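You operate a simulated robot arm through the tools that you are given. There is no shell and no other tool. Be economical: measure what you need, move in short steps, check, and stop when the job is done.

You run a simulated robot arm. Do the job below in one go: nothing can be reset, and whatever is moved stays where it is left.

TASK
Put the 40 mm protector pack from the window lane of the blue conveyor in the teal parts tray and the 60 mm protector pack on top of the teal dressing stone.
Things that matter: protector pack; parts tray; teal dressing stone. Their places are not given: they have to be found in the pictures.

Only the result counts: the job must be done as asked and must still hold three seconds after the hand-in. Knocking over, shifting, dropping, spilling or breaking anything else fails it.

THE ROBOT
A 7-joint arm with a two-finger parallel gripper, fixed in place. Base frame: the origin is at the foot of the arm, x ahead of it, y to its left, z up; the work surface is at about z = 0. Readings come in mm, degrees, newtons and seconds.
With the tool pointing down near the work surface it reaches from about 240 to 620 mm from the base axis. Its first joint turns from -66.0 to 66.0 degrees. Payload 2.6 kg.
The tool frame sits at the grasp point between the pads (the TCP): z along the fingers, y along the line on which they close. The tips reach 30 mm beyond it. The gripper opens to 94 mm. The fingers are 28 mm wide and 10 mm thick; the gripper's body (50 by 96 mm) begins 55 mm behind the TCP.
Orientation is that of the tool frame in the base frame, as a unit quaternion [x, y, z, w]. With the fingers straight down and closing along the base's y, the tool's x points along the base's -x, its y along +y and its z along -z.

THE INTERFACE
- The arm moves only by the tool move_arm. Its argument "deltas" is a list of rows, each a list of 2 entries, a list of its own where there are three numbers: the shift along the tool's x, y, z in units of 500 mm (1.0 is 500 mm), then the turn about the tool's z in units of 60 degrees (1.0 is 60 degrees). In form: [[[x, y, z], twist], ...]. A call has 1 to 12 rows; each row is the pose to reach, as a shift and turn from the pose commanded when the call began, along the tool's axes at that moment. "fingers" is the gripper command, from -1 (shut) to 1 (fully open), values between in proportion, set as the call begins (left out, the last holds). A call with a number of a shift or a turn outside -1 to 1 is refused whole. Rows are played at 5 a second. More than 50 mm and 8.6 degrees between two rows, or a gripper value outside its range, and nothing of the call is played. A pose out of reach is approached as far as the arm can. The call stops where the force on the tool passes 40 N (or 10 N more than at its start, if that is more) or the arm is blocked; 0.2 s more then pass. The fingers move at their own pace (about 72 mm/s each) and stop on an object; they squeeze with about 33 N. The grip force told is the motor's: it shows also when the fingers shut on nothing. Time passes only in rows, and 0.2 s behind the last, so rows that repeat a pose let the fingers close. The reply holds the time, the measured pose of the TCP, the force on the tool along the base axes, the opening and the grip force, in the units named above and with some noise.
- Cameras (640 x 400 px; columns grow to the right, rows downward): "scene" is fixed at [39.7, 433.2, 569.2]; the picture's right is [-0.75, -0.67, 0.00], its down [-0.36, 0.40, -0.84] and it looks along [0.56, -0.63, -0.54] (base axes); focal length 214 px, centre (320, 200). "wrist" rides on the gripper at [-37, 0, -58] in the tool frame; the picture's right is [0.00, -1.00, 0.00], its down [0.97, 0.00, -0.24] and it looks along [0.24, 0.00, 0.97] (tool axes); focal length 218 px, centre (320, 200).
- grab_frame(camera): a new picture of that camera. No time passes.
- point_at(camera, pixels): for up to 12 pixels [column, row] of the newest picture of that camera ("zoom" is the newest enlarged one), the place [x, y, z] in the base frame of the surface seen there, good to about 2 mm. No time passes.
- zoom(camera, box): a new picture of the part [left, top, right, bottom] of that camera's present view, enlarged. No time passes.
- hand_in(): hands the job in; it is judged then, once.

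Go step by step. Measure first, check grasps and placings, and put right what went wrong. The budget is 60 turns and 30 pictures, counting those below and the enlarged ones. Unless the task says otherwise, let go and move clear before handing in, and close with one line.

The tools are called after ">>>" as a command line: name --argument value ..., lists and objects as JSON in quotes. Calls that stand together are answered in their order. move_arm: Moves the arm, as the interface text tells. Its arguments: {"type":"object","properties":{"deltas":{"type":"array","items":{"type":"array"}},"fingers":{"type":"number"}},"required":["deltas"]} The other tools are called the same way: grab_frame (camera) takes a picture; point_at (camera, pixels) gives the place of the surface under pixels of a picture; zoom (camera, box) takes an enlarged picture of a part of a camera's view; hand_in () hands the job in.

At the start:

```text
time_s: 0.0
ee_pos: [352.4, 76.9, 414.0]
ee_rot: [0.0, 1.0, 0.0, -0.001]
force: [-0.6, 0.1, -0.5]
opening: 94.0
gripper_force: 0.0
```

scene: 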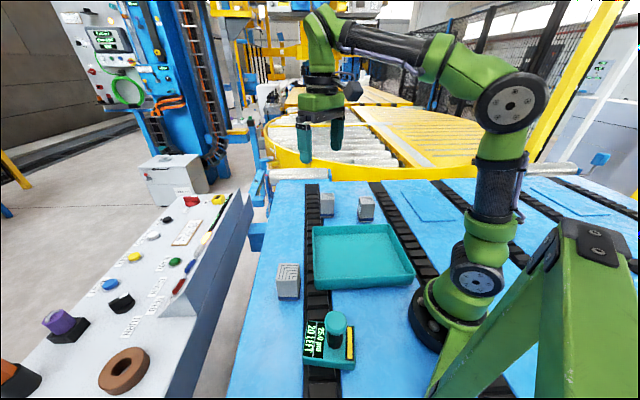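
wrist: 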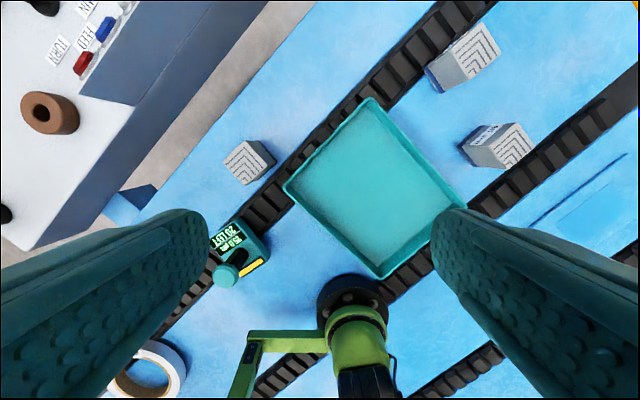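

The pictures show three grey packs (scene 288,280; 327,205; 366,208), a teal tray (360,255) and a teal device (330,345). I will enlarge these areas to read the details.

>>> zoom --camera "scene" --box '[240, 170, 440, 295]'

>>> zoom --camera "scene" --box '[240, 275, 440, 400]'

>>> zoom --camera "wrist" --box '[380, 0, 640, 200]'

>>> zoom --camera "wrist" --box '[100, 100, 360, 300]'

```text
3.20 times, centred on (340, 232) of scene
```

zoom: 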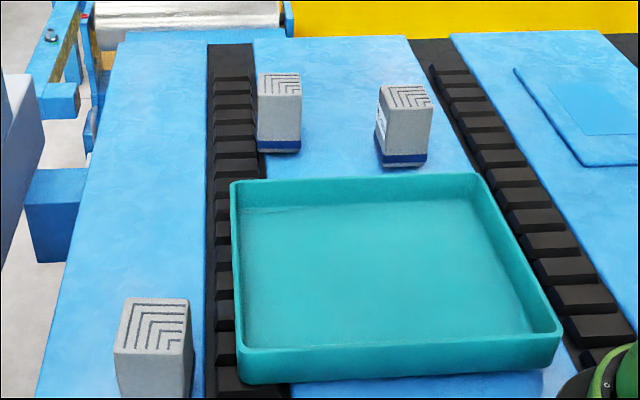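

```text
3.20 times, centred on (340, 338) of scene
```

zoom: 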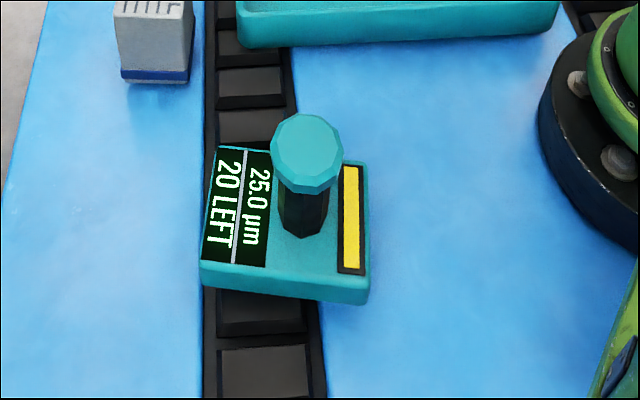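

```text
2.00 times, centred on (510, 100) of wrist
```

zoom: 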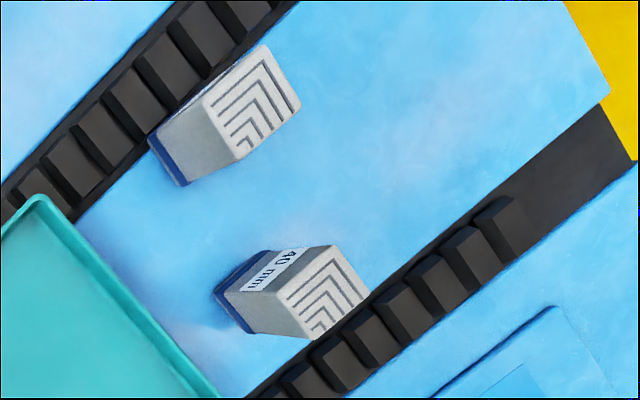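

```text
2.00 times, centred on (230, 200) of wrist
```

zoom: 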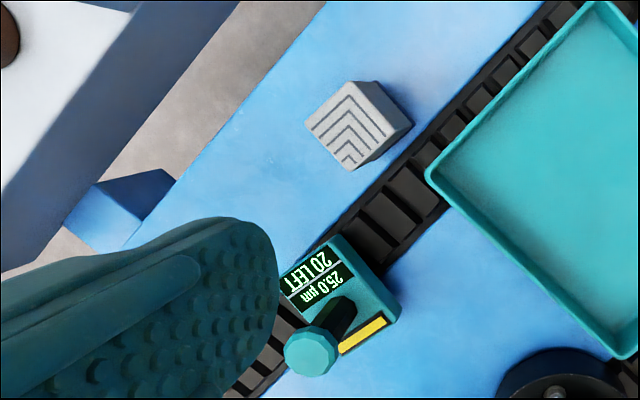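

One pack in the middle lane is labelled "40 mm" (zoom 270,270); the other two labels are hidden, and no clear dressing stone is visible yet apart from the teal device. I will look at the rest of the scene for the stone and for whatever defines the window lane.

>>> zoom --camera "scene" --box '[380, 0, 640, 240]'

>>> zoom --camera "scene" --box '[0, 160, 260, 400]'

>>> point_at --camera "scene" --pixels '[[288, 268], [327, 197], [366, 201], [337, 318], [350, 365], [315, 230], [395, 228], [412, 278], [318, 287], [360, 255], [425, 200], [340, 210]]'

```text
1.67 times, centred on (510, 120) of scene
```

zoom: 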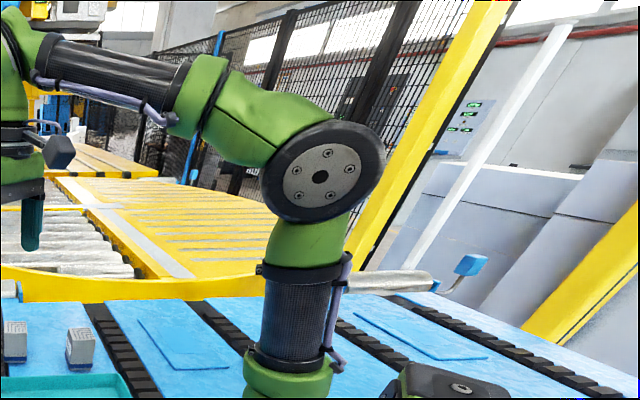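

```text
1.67 times, centred on (130, 280) of scene
```

zoom: 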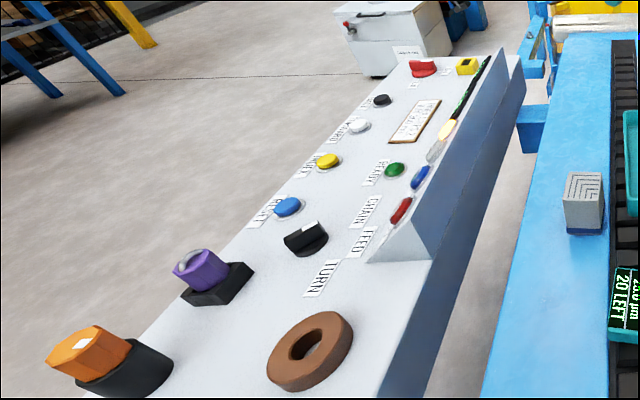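

```text
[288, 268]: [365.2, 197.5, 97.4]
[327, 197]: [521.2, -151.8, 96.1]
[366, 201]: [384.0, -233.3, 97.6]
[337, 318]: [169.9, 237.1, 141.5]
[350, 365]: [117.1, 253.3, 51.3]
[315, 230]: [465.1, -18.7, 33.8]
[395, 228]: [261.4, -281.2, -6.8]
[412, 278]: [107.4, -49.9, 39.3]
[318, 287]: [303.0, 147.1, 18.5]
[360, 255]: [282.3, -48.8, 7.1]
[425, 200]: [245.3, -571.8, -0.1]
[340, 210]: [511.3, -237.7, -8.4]
```

The packs stand about 97 mm tall, and there is a sign on the panel (scene ~165–175, 225–235) worth reading. Windows seem to be on the far right side of the hall; I will read the sign and enlarge the device.

>>> zoom --camera "scene" --box '[140, 180, 240, 260]'

>>> zoom --camera "wrist" --box '[0, 0, 200, 125]'

```text
5.00 times, centred on (190, 220) of scene
```

zoom: 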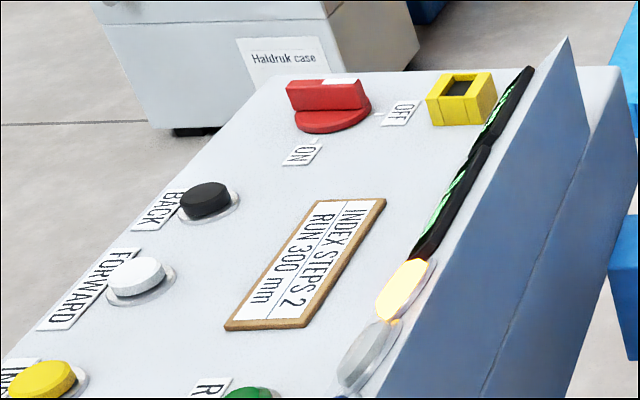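

```text
3.20 times, centred on (100, 62) of wrist
```

zoom: 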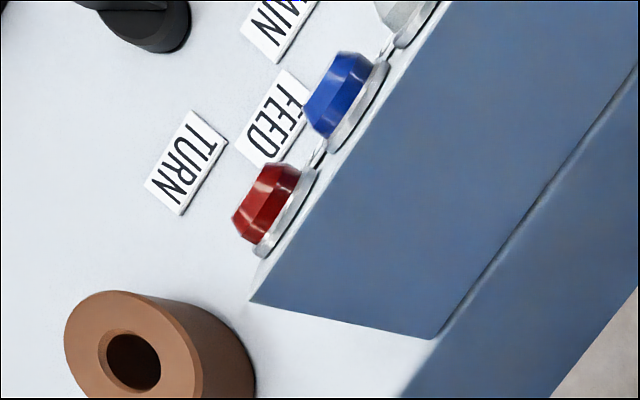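

The sign just gives conveyor settings, so it doesn't help. I will shift the wrist camera to the -y side to read labels and look for the dressing stone.

>>> move_arm --deltas '[[[0, -0.09, 0], 0], [[0, -0.18, 0], 0], [[0, -0.27, 0], 0], [[0, -0.36, 0], 0], [[0, -0.45, 0], 0], [[0, -0.54, 0], 0], [[0, -0.62, 0], 0], [[0, -0.62, 0], 0]]'

>>> grab_frame --camera "wrist"

>>> grab_frame --camera "scene"

```text
time_s: 1.8
ee_pos: [352.0, -234.7, 413.7]
ee_rot: [0.0, 1.0, 0.0, 0.0]
force: [0.1, 0.3, 0.1]
opening: 93.9
gripper_force: 0.1
```

```text
19 pictures are left
```

wrist: 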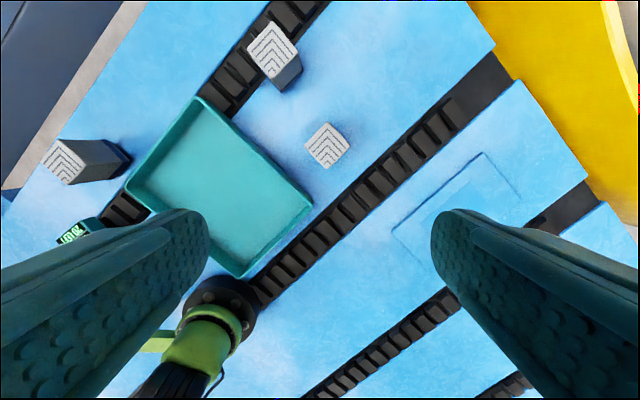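

```text
18 pictures are left
```

scene: 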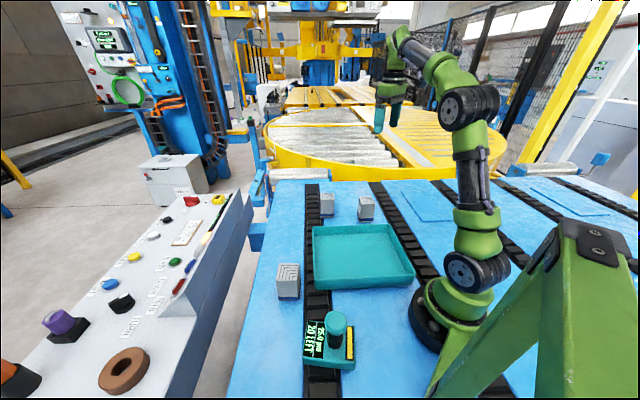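

No stone is visible on the -y side; the tray and packs are clear, though, with no other teal block. I will go look on the +y side, around the teal device and the white ring.

>>> move_arm --deltas '[[[0.01, 0.095, 0], 0], [[0.02, 0.19, 0], 0], [[0.03, 0.285, 0], 0], [[0.04, 0.38, 0], 0], [[0.05, 0.475, 0], 0], [[0.06, 0.57, 0], 0], [[0.07, 0.665, 0], 0], [[0.08, 0.76, 0], 0], [[0.09, 0.855, 0], 0], [[0.1, 0.95, 0], 0], [[0.1, 0.98, 0], 0], [[0.1, 0.98, 0], 0]]'

>>> grab_frame --camera "wrist"

```text
time_s: 4.4
ee_pos: [302.1, 256.3, 414.7]
ee_rot: [0.0, 1.0, 0.0, 0.0]
force: [1.1, -0.2, 0.4]
opening: 94.0
gripper_force: 0.1
```

```text
17 pictures are left
```

wrist: 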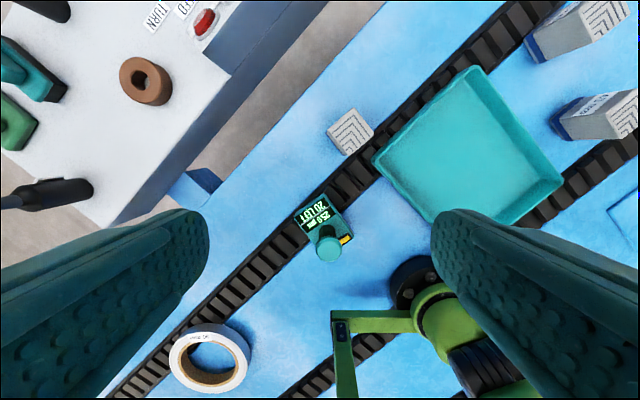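

Teal and green items appear on the panel at wrist (30,70) and (15,125), plus a white ring at (208,358). I will enlarge and measure them.

>>> point_at --camera "wrist" --pixels '[[145, 80], [30, 70], [12, 70], [15, 125], [60, 190], [328, 248], [310, 205], [336, 225], [208, 340], [350, 130], [120, 190]]'

>>> zoom --camera "wrist" --box '[0, 0, 220, 220]'

>>> zoom --camera "wrist" --box '[270, 80, 400, 280]'

```text
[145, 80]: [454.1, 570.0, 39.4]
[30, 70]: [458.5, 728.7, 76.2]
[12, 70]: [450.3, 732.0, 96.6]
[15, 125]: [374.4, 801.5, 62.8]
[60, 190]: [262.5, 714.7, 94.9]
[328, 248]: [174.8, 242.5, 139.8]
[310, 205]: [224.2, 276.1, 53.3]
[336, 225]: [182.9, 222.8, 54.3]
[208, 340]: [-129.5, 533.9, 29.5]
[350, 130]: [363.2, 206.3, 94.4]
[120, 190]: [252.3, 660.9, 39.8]
```

```text
1.82 times, centred on (110, 110) of wrist
```

zoom: 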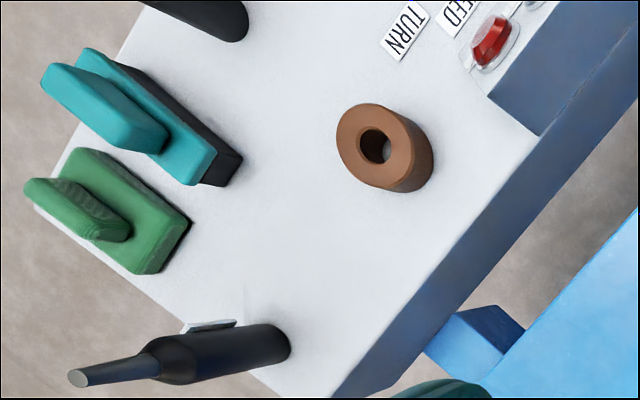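

```text
2.00 times, centred on (335, 180) of wrist
```

zoom: 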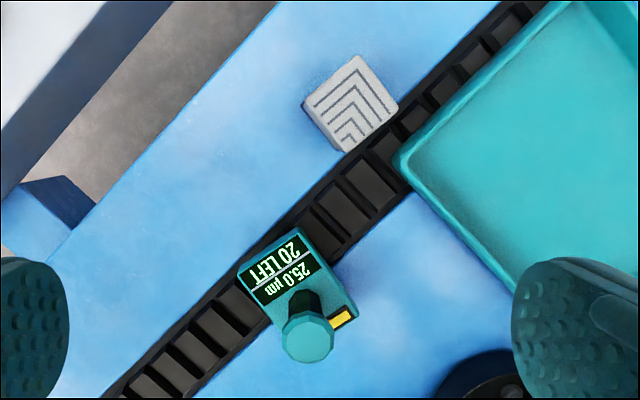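

The teal instrument with the post (cap at [175,242,140]) is the only teal object besides the tray within reach. The panel items are about 860 mm away, well beyond reach. Now I will read the labels of the other two packs from a lower, more forward viewpoint.

>>> move_arm --deltas '[[[-0.06, -0.035, 0.03], 0], [[-0.12, -0.07, 0.06], 0], [[-0.18, -0.105, 0.09], 0], [[-0.24, -0.14, 0.12], 0], [[-0.3, -0.175, 0.15], 0], [[-0.356, -0.212, 0.188], 0], [[-0.356, -0.212, 0.188], 0]]'

>>> grab_frame --camera "wrist"

```text
time_s: 6.0
ee_pos: [482.1, 150.2, 319.3]
ee_rot: [0.0, 1.0, 0.0, -0.001]
force: [0.3, 0.1, -0.5]
opening: 94.1
gripper_force: 0.0
```

```text
14 pictures are left
```

wrist: 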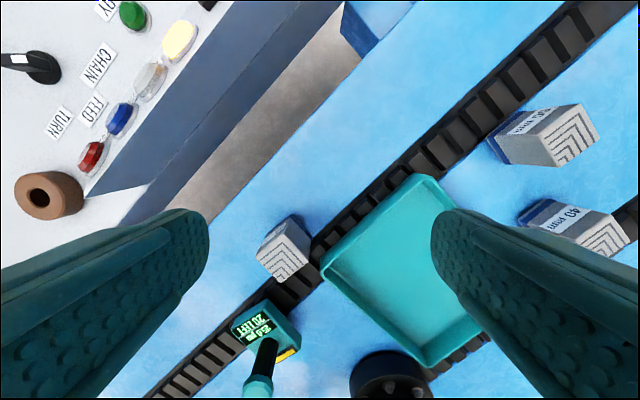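

Labels now show on packs at (525,120) and (565,215). I will enlarge them, and the pack at (285,250).

>>> zoom --camera "wrist" --box '[480, 90, 640, 250]'

>>> zoom --camera "wrist" --box '[220, 200, 340, 320]'

```text
2.50 times, centred on (560, 170) of wrist
```

zoom: 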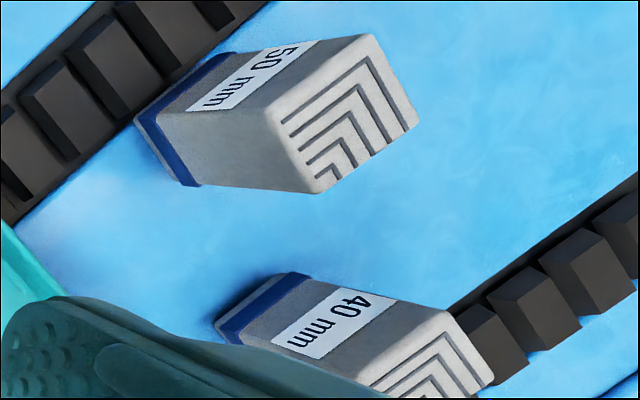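

```text
3.33 times, centred on (280, 260) of wrist
```

zoom: 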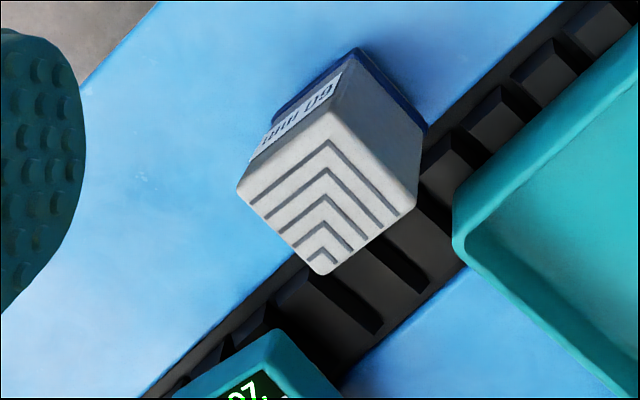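

The middle-lane packs read "50 mm" and "40 mm", and the left one looks like "60 mm". I will enlarge the two uncertain labels further.

>>> zoom --camera "wrist" --box '[252, 208, 302, 240]'

>>> zoom --camera "wrist" --box '[510, 94, 574, 134]'

>>> point_at --camera "wrist" --pixels '[[266, 258], [283, 243], [296, 260], [282, 276], [282, 260]]'

```text
12.50 times, centred on (277, 224) of wrist
```

zoom: 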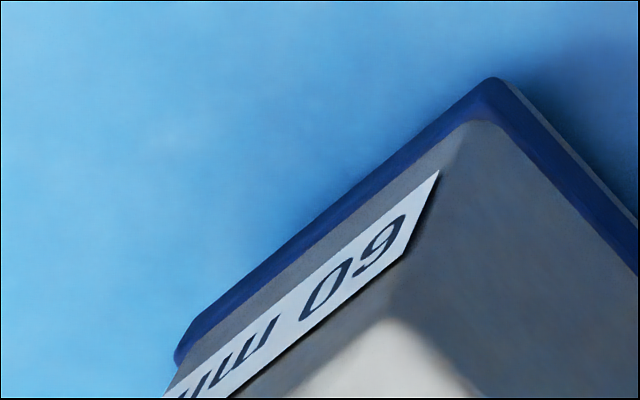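

```text
10.00 times, centred on (542, 114) of wrist
```

zoom: 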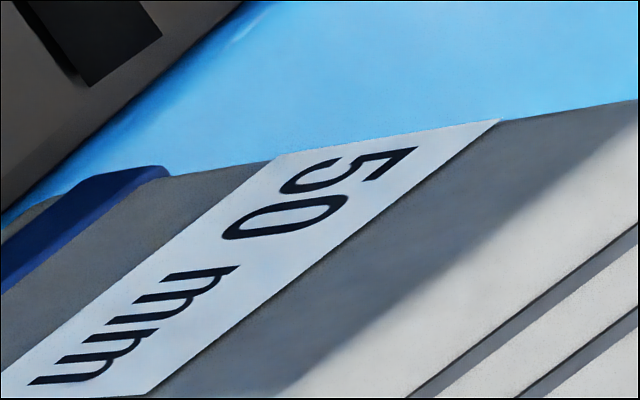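

```text
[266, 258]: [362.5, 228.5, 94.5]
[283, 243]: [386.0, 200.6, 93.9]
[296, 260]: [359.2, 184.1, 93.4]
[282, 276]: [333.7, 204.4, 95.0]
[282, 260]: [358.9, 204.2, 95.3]
```

Labels are certain: 60 mm at [360,204], 50 mm at [521,-152] and 40 mm at [384,-233]. Now I measure the stone's cap and base on the scene picture, plus the tops of the pack and the tray interior.

>>> point_at --camera "scene" --pixels '[[336, 320], [327, 321], [345, 321], [336, 313], [336, 327], [334, 347], [311, 323], [352, 329], [353, 359], [305, 355], [330, 357], [316, 340]]'

>>> point_at --camera "wrist" --pixels '[[415, 176], [325, 268], [430, 362], [400, 270], [425, 200], [350, 262], [405, 320], [240, 290]]'

```text
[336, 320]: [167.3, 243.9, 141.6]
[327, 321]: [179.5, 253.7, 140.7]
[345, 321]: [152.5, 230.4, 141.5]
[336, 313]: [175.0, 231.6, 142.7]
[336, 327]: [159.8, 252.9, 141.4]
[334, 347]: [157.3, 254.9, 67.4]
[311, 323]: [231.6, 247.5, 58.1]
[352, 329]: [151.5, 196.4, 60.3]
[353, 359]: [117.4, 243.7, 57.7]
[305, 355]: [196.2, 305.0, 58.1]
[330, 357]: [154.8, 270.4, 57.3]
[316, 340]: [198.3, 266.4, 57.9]
```

```text
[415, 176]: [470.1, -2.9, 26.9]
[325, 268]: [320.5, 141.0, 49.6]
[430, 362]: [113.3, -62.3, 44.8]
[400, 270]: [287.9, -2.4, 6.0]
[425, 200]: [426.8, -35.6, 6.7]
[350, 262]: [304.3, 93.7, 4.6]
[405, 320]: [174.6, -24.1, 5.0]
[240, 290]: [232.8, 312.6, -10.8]
```

The stone's base is about 95x60 mm with its top at z≈58, and the cap top is at z≈141. I will enlarge the cap to find its exact centre and extent.

>>> zoom --camera "scene" --box '[296, 304, 376, 354]'

```text
8.00 times, centred on (336, 329) of scene
```

zoom: 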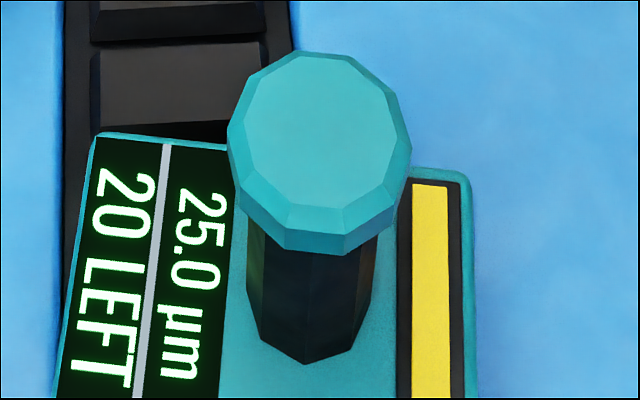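

The cap has a flat top face centred at about zoom (321,132), spanning 245–397 by 55–208. I will measure its rim and centre.

>>> point_at --camera "zoom" --pixels '[[321, 132], [248, 132], [394, 132], [321, 58], [321, 205], [270, 80], [375, 80], [270, 185], [375, 185], [232, 130], [409, 150]]'

```text
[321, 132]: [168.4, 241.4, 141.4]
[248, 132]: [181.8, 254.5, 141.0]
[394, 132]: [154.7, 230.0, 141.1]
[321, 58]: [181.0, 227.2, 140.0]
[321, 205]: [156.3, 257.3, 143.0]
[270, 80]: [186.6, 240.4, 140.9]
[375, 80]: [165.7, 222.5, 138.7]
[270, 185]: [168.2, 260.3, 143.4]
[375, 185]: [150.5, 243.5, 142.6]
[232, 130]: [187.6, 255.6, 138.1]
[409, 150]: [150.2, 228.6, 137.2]
```

The cap's flat top is centred at about [168,242,141], roughly 38 mm across. I now measure the true top corners of the 60 mm pack (wrist 257,257; 285,235; 308,261; 280,281).

>>> point_at --camera "wrist" --pixels '[[258, 257], [284, 236], [307, 261], [280, 281], [271, 247], [295, 249], [293, 271], [269, 268], [282, 259]]'

```text
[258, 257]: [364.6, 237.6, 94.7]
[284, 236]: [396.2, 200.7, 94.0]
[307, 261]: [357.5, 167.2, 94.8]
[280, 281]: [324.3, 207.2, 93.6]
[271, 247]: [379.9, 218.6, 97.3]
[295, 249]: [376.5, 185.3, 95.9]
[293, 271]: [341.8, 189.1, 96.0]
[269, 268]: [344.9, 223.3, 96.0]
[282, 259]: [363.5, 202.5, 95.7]
```

The 60 mm pack is about 49 mm square, centred at [360.6,203.3], with edges at about 39.5°/129.5°. I move above it, turning the closing line to 129.5°.

>>> move_arm --deltas '[[[0.0405, 0.0177, 0.0465], -0.11], [[0.081, 0.0353, 0.093], -0.22], [[0.1215, 0.053, 0.1395], -0.33], [[0.162, 0.0707, 0.186], -0.44], [[0.2025, 0.0883, 0.2325], -0.55], [[0.243, 0.106, 0.279], -0.658], [[0.243, 0.106, 0.279], -0.658]]' --fingers 1

>>> grab_frame --camera "wrist"

```text
time_s: 7.6
ee_pos: [358.7, 203.2, 180.6]
ee_rot: [-0.339, 0.941, 0.001, 0.001]
force: [0.9, 0.7, -0.2]
opening: 93.9
gripper_force: 0.1
```

```text
8 pictures are left
```

wrist: 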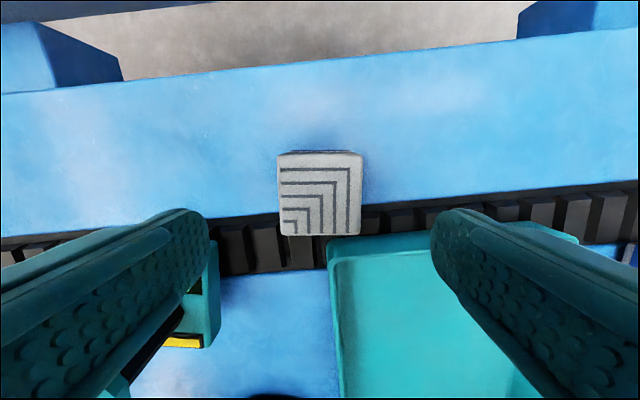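

The pack appears square and centred between the fingers (278–363 columns, 153–236 rows). I check its centre once more.

>>> point_at --camera "wrist" --pixels '[[320, 195], [283, 195], [358, 195], [320, 158], [320, 232], [337, 245], [215, 265]]'

```text
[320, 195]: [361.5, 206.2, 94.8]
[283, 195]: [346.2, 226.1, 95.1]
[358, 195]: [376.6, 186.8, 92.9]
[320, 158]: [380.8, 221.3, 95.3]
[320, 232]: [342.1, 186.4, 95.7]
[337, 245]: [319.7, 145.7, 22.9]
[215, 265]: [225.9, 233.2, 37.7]
```

The centre is about 3 mm off, only along the finger width. I correct that and descend to z≈63.

>>> move_arm --deltas '[[[-0.006, 0, 0.06], 0], [[-0.006, 0, 0.12], 0], [[-0.006, 0, 0.18], 0], [[-0.006, 0, 0.235], 0], [[-0.006, 0, 0.235], 0]]'

>>> move_arm --deltas '[[[0, 0, 0], 0], [[0, 0, 0], 0], [[0, 0, 0], 0], [[0, 0, 0], 0]]' --fingers -1

```text
time_s: 8.8
ee_pos: [362.3, 204.7, 64.0]
ee_rot: [-0.338, 0.941, 0.0, 0.0]
force: [0.1, 0.1, 0.2]
opening: 93.8
gripper_force: 0.1
```

```text
time_s: 9.8
ee_pos: [362.0, 203.9, 63.2]
ee_rot: [-0.338, 0.941, 0.0, 0.0]
force: [0.0, 0.6, -0.4]
opening: 62.1
gripper_force: 33.0
```

The fingers stopped at 62 mm with 33 N, so the pack is held. I lift it to about z≈290.

>>> move_arm --deltas '[[[0, 0, -0.05], 0], [[0, 0, -0.13], 0], [[0, 0, -0.21], 0], [[0, 0, -0.29], 0], [[0, 0, -0.37], 0], [[0, 0, -0.45], 0], [[0, 0, -0.45], 0]]'

>>> grab_frame --camera "scene"

```text
time_s: 11.4
ee_pos: [363.9, 204.5, 289.5]
ee_rot: [-0.339, 0.941, 0.0, 0.0]
force: [-0.4, -0.2, -1.4]
opening: 57.7
gripper_force: 32.6
```

```text
7 pictures are left
```

scene: 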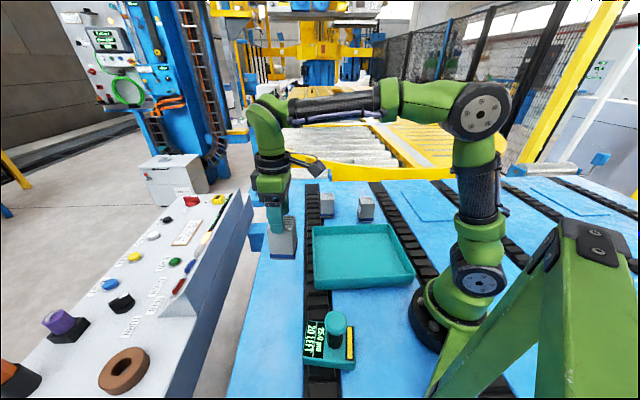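

The pack is lifted and held upright (scene 283,240). I measure its bottom in the scene and move over the cap.

>>> point_at --camera "scene" --pixels '[[284, 256], [275, 255], [294, 256], [284, 225], [274, 240], [295, 225]]'

>>> move_arm --deltas '[[[0.042, 0.051, 0], 0], [[0.084, 0.102, 0], 0], [[0.127, 0.153, 0], 0], [[0.169, 0.205, 0], 0], [[0.211, 0.256, 0], 0], [[0.2536, 0.3068, 0], 0], [[0.2536, 0.3068, 0], 0]]'

```text
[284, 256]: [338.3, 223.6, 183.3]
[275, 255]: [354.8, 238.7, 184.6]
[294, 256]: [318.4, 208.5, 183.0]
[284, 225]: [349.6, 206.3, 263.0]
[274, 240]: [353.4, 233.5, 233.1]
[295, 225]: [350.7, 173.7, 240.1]
```

```text
time_s: 13.0
ee_pos: [165.7, 241.8, 287.9]
ee_rot: [-0.338, 0.941, -0.001, 0.0]
force: [0.4, -0.5, -2.2]
opening: 57.5
gripper_force: 33.2
```

The measurements hint the pack may hang lower than expected (bottom ~108 mm below the TCP). I take an enlarged scene view before lowering.

>>> zoom --camera "scene" --box '[256, 180, 416, 380]'

```text
2.00 times, centred on (336, 280) of scene
```

zoom: 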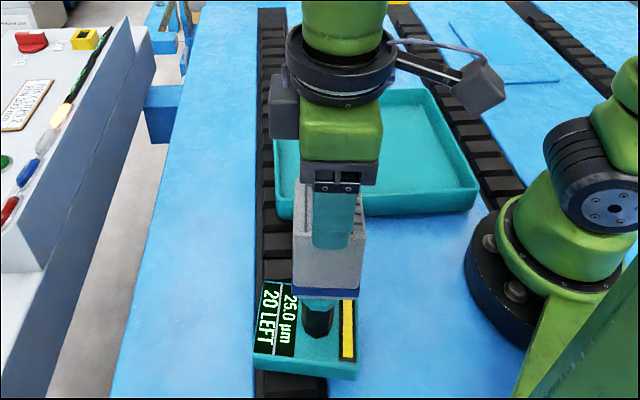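

The pack is held upright with the fingers overlapping its upper half. I measure its bottom and top edges in this view.

>>> point_at --camera "zoom" --pixels '[[296, 290], [325, 296], [357, 294], [300, 186], [300, 240], [361, 240], [330, 240], [330, 150]]'

```text
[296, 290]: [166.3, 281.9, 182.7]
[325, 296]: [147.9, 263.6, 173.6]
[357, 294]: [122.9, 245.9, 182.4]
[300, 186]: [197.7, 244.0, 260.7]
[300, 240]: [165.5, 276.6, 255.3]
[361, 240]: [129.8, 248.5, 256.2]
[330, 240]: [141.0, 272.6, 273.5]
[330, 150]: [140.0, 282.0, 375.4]
```

The pack slid a bit low in the grip but is stable: bottom at z≈175, centre about [163,242] against the cap's [168,242]. I shift 4 mm in +x and lower gently to near contact.

>>> move_arm --deltas '[[[-0.003, -0.0025, 0], 0], [[-0.006, -0.005, 0.01], 0], [[-0.006, -0.005, 0.025], 0], [[-0.006, -0.005, 0.04], 0], [[-0.006, -0.005, 0.05], 0], [[-0.006, -0.005, 0.05], 0]]'

>>> zoom --camera "scene" --box '[286, 260, 386, 380]'

```text
time_s: 14.4
ee_pos: [171.5, 243.3, 262.8]
ee_rot: [-0.337, 0.941, 0.0, 0.001]
force: [-2.5, -2.7, 10.5]
opening: 57.6
gripper_force: 32.8
```

```text
3.33 times, centred on (336, 320) of scene
```

zoom: 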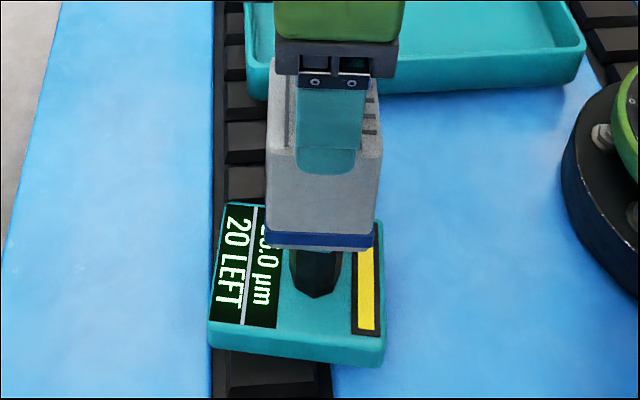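

There is contact (force z +10.5 N). I check the bottom edge heights and centring on this view.

>>> point_at --camera "zoom" --pixels '[[270, 240], [370, 243], [320, 243], [316, 258], [270, 130], [378, 160], [372, 125], [325, 160], [365, 220], [215, 330], [380, 350], [376, 235]]'

```text
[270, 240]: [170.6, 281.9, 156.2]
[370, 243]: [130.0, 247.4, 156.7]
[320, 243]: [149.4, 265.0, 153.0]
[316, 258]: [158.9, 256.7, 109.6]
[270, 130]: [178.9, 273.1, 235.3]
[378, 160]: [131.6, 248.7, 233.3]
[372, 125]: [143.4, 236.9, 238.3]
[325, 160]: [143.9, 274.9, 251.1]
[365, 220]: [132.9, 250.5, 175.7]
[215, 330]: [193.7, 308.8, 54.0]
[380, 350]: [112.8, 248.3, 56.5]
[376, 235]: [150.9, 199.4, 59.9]
```

The pack rests on the cap with its centre about [168,243], well over the cap's centre [168,242]. I ease the fingers open.

>>> move_arm --deltas '[[[0, 0, 0], 0], [[0, 0, 0], 0], [[0, 0, 0], 0]]' --fingers 0.6

>>> zoom --camera "scene" --box '[286, 260, 386, 380]'

```text
time_s: 15.2
ee_pos: [170.1, 243.0, 262.8]
ee_rot: [-0.338, 0.941, 0.0, 0.0]
force: [0.1, -0.4, 0.1]
opening: 75.0
gripper_force: 0.1
```

```text
3.33 times, centred on (336, 320) of scene
```

zoom: 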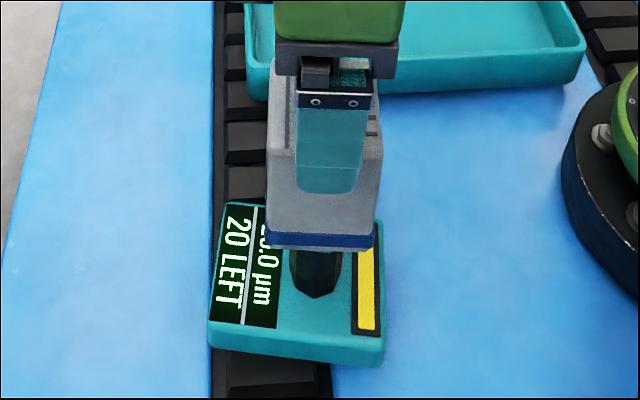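

The pack stays on the cap after release, unmoved. I rise straight up clear of it while opening fully.

>>> move_arm --deltas '[[[0, 0, -0.02], 0], [[0, 0, -0.06], 0], [[0, 0, -0.12], 0], [[0, 0, -0.18], 0], [[0, 0, -0.24], 0], [[0, 0, -0.27], 0], [[0, 0, -0.27], 0]]' --fingers 0.6

>>> move_arm --deltas '[[[0.0225, -0.0817, 0], 0.083], [[0.045, -0.1633, 0], 0.167], [[0.0675, -0.245, 0], 0.25], [[0.09, -0.3267, 0], 0.333], [[0.1125, -0.4083, 0], 0.417], [[0.135, -0.49, 0], 0.5], [[0.1575, -0.5717, 0], 0.583], [[0.18, -0.6533, 0], 0.667], [[0.2025, -0.735, 0], 0.75], [[0.225, -0.8167, 0], 0.833], [[0.2475, -0.8983, 0], 0.917], [[0.27, -0.98, 0], 1.0]]' --fingers 1

```text
time_s: 16.8
ee_pos: [169.2, 241.8, 397.4]
ee_rot: [-0.338, 0.941, 0.0, 0.0]
force: [0.2, -0.6, 0.6]
opening: 75.4
gripper_force: 0.1
```

```text
time_s: 19.4
ee_pos: [376.9, -221.0, 396.9]
ee_rot: [0.179, 0.984, -0.001, 0.0]
force: [0.6, 0.1, 0.0]
opening: 93.9
gripper_force: 0.0
```

I am above the 40 mm pack, clear. I turn further to about 40°, centre, go down to z≈230 and look.

>>> move_arm --deltas '[[[-0.005, -0.004, 0.06], 0.1], [[-0.01, -0.008, 0.12], 0.2], [[-0.015, -0.012, 0.19], 0.3], [[-0.02, -0.016, 0.26], 0.4], [[-0.0215, -0.0175, 0.334], 0.5], [[-0.0215, -0.0175, 0.334], 0.5]]'

>>> grab_frame --camera "wrist"

```text
time_s: 20.8
ee_pos: [384.1, -230.7, 227.8]
ee_rot: [0.427, 0.904, 0.0, 0.0]
force: [0.1, -0.2, -0.3]
opening: 93.9
gripper_force: 0.0
```

```text
3 pictures are left
```

wrist: 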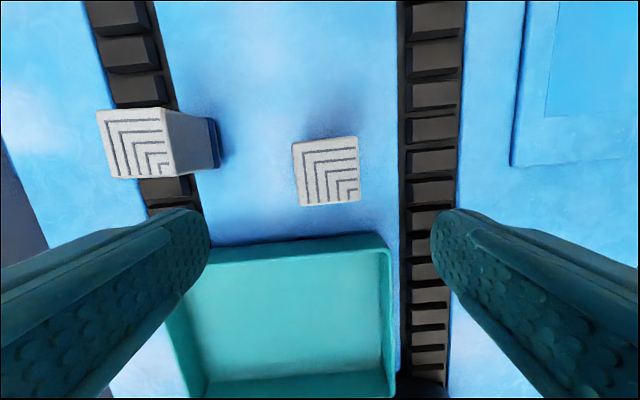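

The pack's top spans (292,143)–(361,200), rotated about 6° in view, with the tray right below it. I measure the corners, the tray floor and rims, and the chain.

>>> point_at --camera "wrist" --pixels '[[295, 146], [353, 140], [358, 198], [303, 204], [327, 172], [388, 240], [205, 252], [200, 385], [392, 370], [295, 320], [430, 160], [380, 160]]'

```text
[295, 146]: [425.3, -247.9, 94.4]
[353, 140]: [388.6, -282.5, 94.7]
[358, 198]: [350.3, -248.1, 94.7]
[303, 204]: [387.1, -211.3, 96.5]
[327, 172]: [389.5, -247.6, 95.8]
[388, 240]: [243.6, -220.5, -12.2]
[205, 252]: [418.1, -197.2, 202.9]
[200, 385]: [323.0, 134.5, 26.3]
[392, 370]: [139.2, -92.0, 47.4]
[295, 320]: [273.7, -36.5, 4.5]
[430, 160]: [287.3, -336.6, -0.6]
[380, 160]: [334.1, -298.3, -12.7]
```

The pack centre is [388,-247.5] with edges at about 45.5°. I correct the aim and yaw first, then descend to z≈48 and close.

>>> move_arm --deltas '[[[-0.031, -0.0153, 0.03], -0.1], [[-0.031, -0.0153, 0.1], -0.1], [[-0.031, -0.0153, 0.17], -0.1], [[-0.031, -0.0153, 0.24], -0.1], [[-0.031, -0.0153, 0.31], -0.1], [[-0.031, -0.0153, 0.36], -0.1], [[-0.031, -0.0153, 0.36], -0.1]]'

>>> move_arm --deltas '[[[0, 0, 0], 0], [[0, 0, 0], 0], [[0, 0, 0], 0], [[0, 0, 0], 0], [[0, 0, 0], 0]]' --fingers -1

>>> move_arm --deltas '[[[0, 0, -0.005], 0], [[0, 0, -0.01], 0], [[0, 0, -0.02], 0], [[0, 0, -0.03], 0], [[0, 0, -0.04], 0], [[0, 0, -0.04], 0]]'

```text
time_s: 22.4
ee_pos: [390.1, -252.6, 51.7]
ee_rot: [0.38, 0.925, 0.0, 0.0]
force: [-0.3, 0.8, -0.9]
opening: 94.1
gripper_force: 0.0
```

```text
time_s: 23.6
ee_pos: [387.5, -253.4, 51.6]
ee_rot: [0.379, 0.925, 0.0, 0.0]
force: [-0.5, -0.3, -0.3]
opening: 62.3
gripper_force: 32.8
```

```text
time_s: 25.0
ee_pos: [389.0, -250.6, 70.9]
ee_rot: [0.379, 0.926, -0.001, 0.0]
force: [0.5, -0.3, -3.1]
opening: 62.0
gripper_force: 32.5
```

The grip holds at 62 mm with no slipping. I continue lifting slowly to about z≈175.

>>> move_arm --deltas '[[[0, 0, -0.02], 0], [[0, 0, -0.04], 0], [[0, 0, -0.06], 0], [[0, 0, -0.08], 0], [[0, 0, -0.1], 0], [[0, 0, -0.12], 0], [[0, 0, -0.14], 0], [[0, 0, -0.16], 0], [[0, 0, -0.18], 0], [[0, 0, -0.2], 0], [[0, 0, -0.21], 0], [[0, 0, -0.21], 0]]'

```text
time_s: 27.6
ee_pos: [388.5, -249.6, 175.4]
ee_rot: [0.379, 0.926, 0.0, 0.0]
force: [0.1, 0.0, -2.1]
opening: 62.1
gripper_force: 32.9
```

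Still held firmly at 62 mm. I carry it over the middle of the tray.

>>> move_arm --deltas '[[[0.02, 0.008, 0], 0], [[0.06, 0.023, 0], 0], [[0.105, 0.04, 0], 0], [[0.15, 0.0575, 0], 0], [[0.195, 0.075, 0], 0], [[0.24, 0.092, 0], 0], [[0.285, 0.109, 0], 0], [[0.33, 0.1265, 0], 0], [[0.375, 0.144, 0], 0], [[0.405, 0.155, 0], 0], [[0.42, 0.161, 0], 0], [[0.42, 0.161, 0], 0]]'

>>> grab_frame --camera "scene"

```text
time_s: 30.2
ee_pos: [295.8, -44.7, 176.0]
ee_rot: [0.378, 0.926, 0.0, 0.001]
force: [-0.5, -0.4, -1.8]
opening: 61.8
gripper_force: 33.1
```

```text
2 pictures are left
```

scene: 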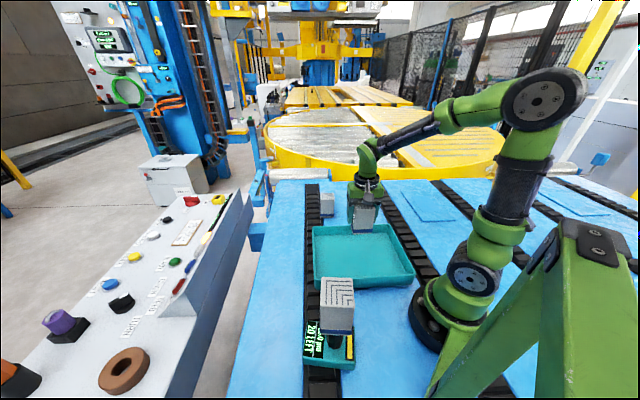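

The pack hangs over the tray (scene 362,220), and the other pack is steady on the stone. I measure its bottom and then lower it.

>>> point_at --camera "scene" --pixels '[[362, 229], [355, 229], [371, 228], [362, 215]]'

>>> move_arm --deltas '[[[0, 0, 0.04], 0], [[0, 0, 0.08], 0], [[0, 0, 0.11], 0], [[0, 0, 0.14], 0], [[0, 0, 0.17], 0], [[0, 0, 0.18], 0], [[0, 0, 0.18], 0]]'

```text
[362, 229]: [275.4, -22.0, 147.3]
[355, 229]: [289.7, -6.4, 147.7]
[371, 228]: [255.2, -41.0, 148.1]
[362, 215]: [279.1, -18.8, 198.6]
```

```text
time_s: 31.8
ee_pos: [295.5, -45.7, 85.9]
ee_rot: [0.379, 0.925, 0.0, 0.0]
force: [0.1, 0.2, -1.6]
opening: 62.2
gripper_force: 32.5
```

No contact yet at z≈86. I lower in fine steps until the force shows contact.

>>> move_arm --deltas '[[[0, 0, 0.008], 0], [[0, 0, 0.014], 0], [[0, 0, 0.02], 0], [[0, 0, 0.024], 0], [[0, 0, 0.028], 0], [[0, 0, 0.028], 0]]'

```text
time_s: 33.2
ee_pos: [295.0, -45.6, 71.6]
ee_rot: [0.379, 0.926, -0.001, 0.0]
force: [-0.3, -0.4, -1.7]
opening: 62.3
gripper_force: 33.3
```

>>> move_arm --deltas '[[[0, 0, 0.004], 0], [[0, 0, 0.008], 0], [[0, 0, 0.012], 0], [[0, 0, 0.012], 0]]'

```text
time_s: 34.2
ee_pos: [294.3, -46.7, 64.8]
ee_rot: [0.379, 0.926, 0.0, 0.0]
force: [-0.4, 0.1, -1.2]
opening: 62.1
gripper_force: 32.9
```

Force is still about -1.2 N at z≈65, so the pack is just above the floor. I continue in 1–2 mm steps.

>>> move_arm --deltas '[[[0, 0, 0.003], 0], [[0, 0, 0.006], 0], [[0, 0, 0.009], 0], [[0, 0, 0.012], 0], [[0, 0, 0.012], 0]]'

```text
time_s: 35.4
ee_pos: [295.3, -46.0, 58.6]
ee_rot: [0.379, 0.925, 0.0, 0.0]
force: [0.4, 0.9, -2.3]
opening: 62.0
gripper_force: 32.8
```

Still no contact; if the pack stood at z≈0 before, the floor at z≈5 means contact near TCP z≈56. I keep stepping down.

>>> move_arm --deltas '[[[0, 0, 0.002], 0], [[0, 0, 0.004], 0], [[0, 0, 0.006], 0], [[0, 0, 0.008], 0], [[0, 0, 0.008], 0]]'

```text
time_s: 36.6
ee_pos: [296.1, -44.8, 56.3]
ee_rot: [0.38, 0.925, 0.001, 0.001]
force: [-11.5, -2.5, 34.2]
opening: 62.1
gripper_force: 33.0
```

Contact with the tray floor at z≈56 (34 N). I back off 1 mm to relieve it, then open the fingers.

>>> move_arm --deltas '[[[0, 0, -0.003], 0], [[0, 0, -0.003], 0]]'

>>> move_arm --deltas '[[[0, 0, 0], 0], [[0, 0, 0], 0], [[0, 0, 0], 0]]' --fingers 1

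>>> move_arm --deltas '[[[0, 0, -0.03], 0], [[0, 0, -0.08], 0], [[0, 0, -0.16], 0], [[0, 0, -0.25], 0], [[0, 0, -0.34], 0], [[0, 0, -0.43], 0], [[0, 0, -0.5], 0], [[0, 0, -0.5], 0]]'

>>> grab_frame --camera "scene"

```text
time_s: 37.2
ee_pos: [296.2, -44.8, 56.4]
ee_rot: [0.377, 0.926, 0.0, 0.0]
force: [1.8, -0.8, 3.1]
opening: 62.1
gripper_force: 32.4
```

```text
time_s: 38.0
ee_pos: [295.5, -45.8, 56.3]
ee_rot: [0.378, 0.926, 0.001, 0.0]
force: [0.0, 0.1, 0.4]
opening: 93.8
gripper_force: 0.2
```

```text
time_s: 39.8
ee_pos: [295.1, -46.6, 307.0]
ee_rot: [0.378, 0.926, 0.0, 0.0]
force: [-0.3, -0.2, 0.9]
opening: 93.9
gripper_force: 0.0
```

```text
1 pictures are left
```

scene: 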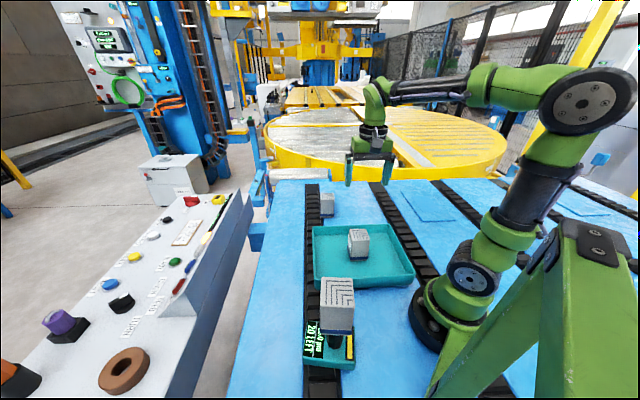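

The 40 mm pack stands in the tray (358,243), the 60 mm pack sits on the stone (337,305), and the gripper is clear with everything else unmoved. I hand in.

>>> hand_in

```text
The job is handed in.
```

I put the 40 mm pack in the teal parts tray and the 60 mm pack on the cap of the teal instrument, which I took to be the dressing stone because it was the only other teal object within reach; the job is handed in.
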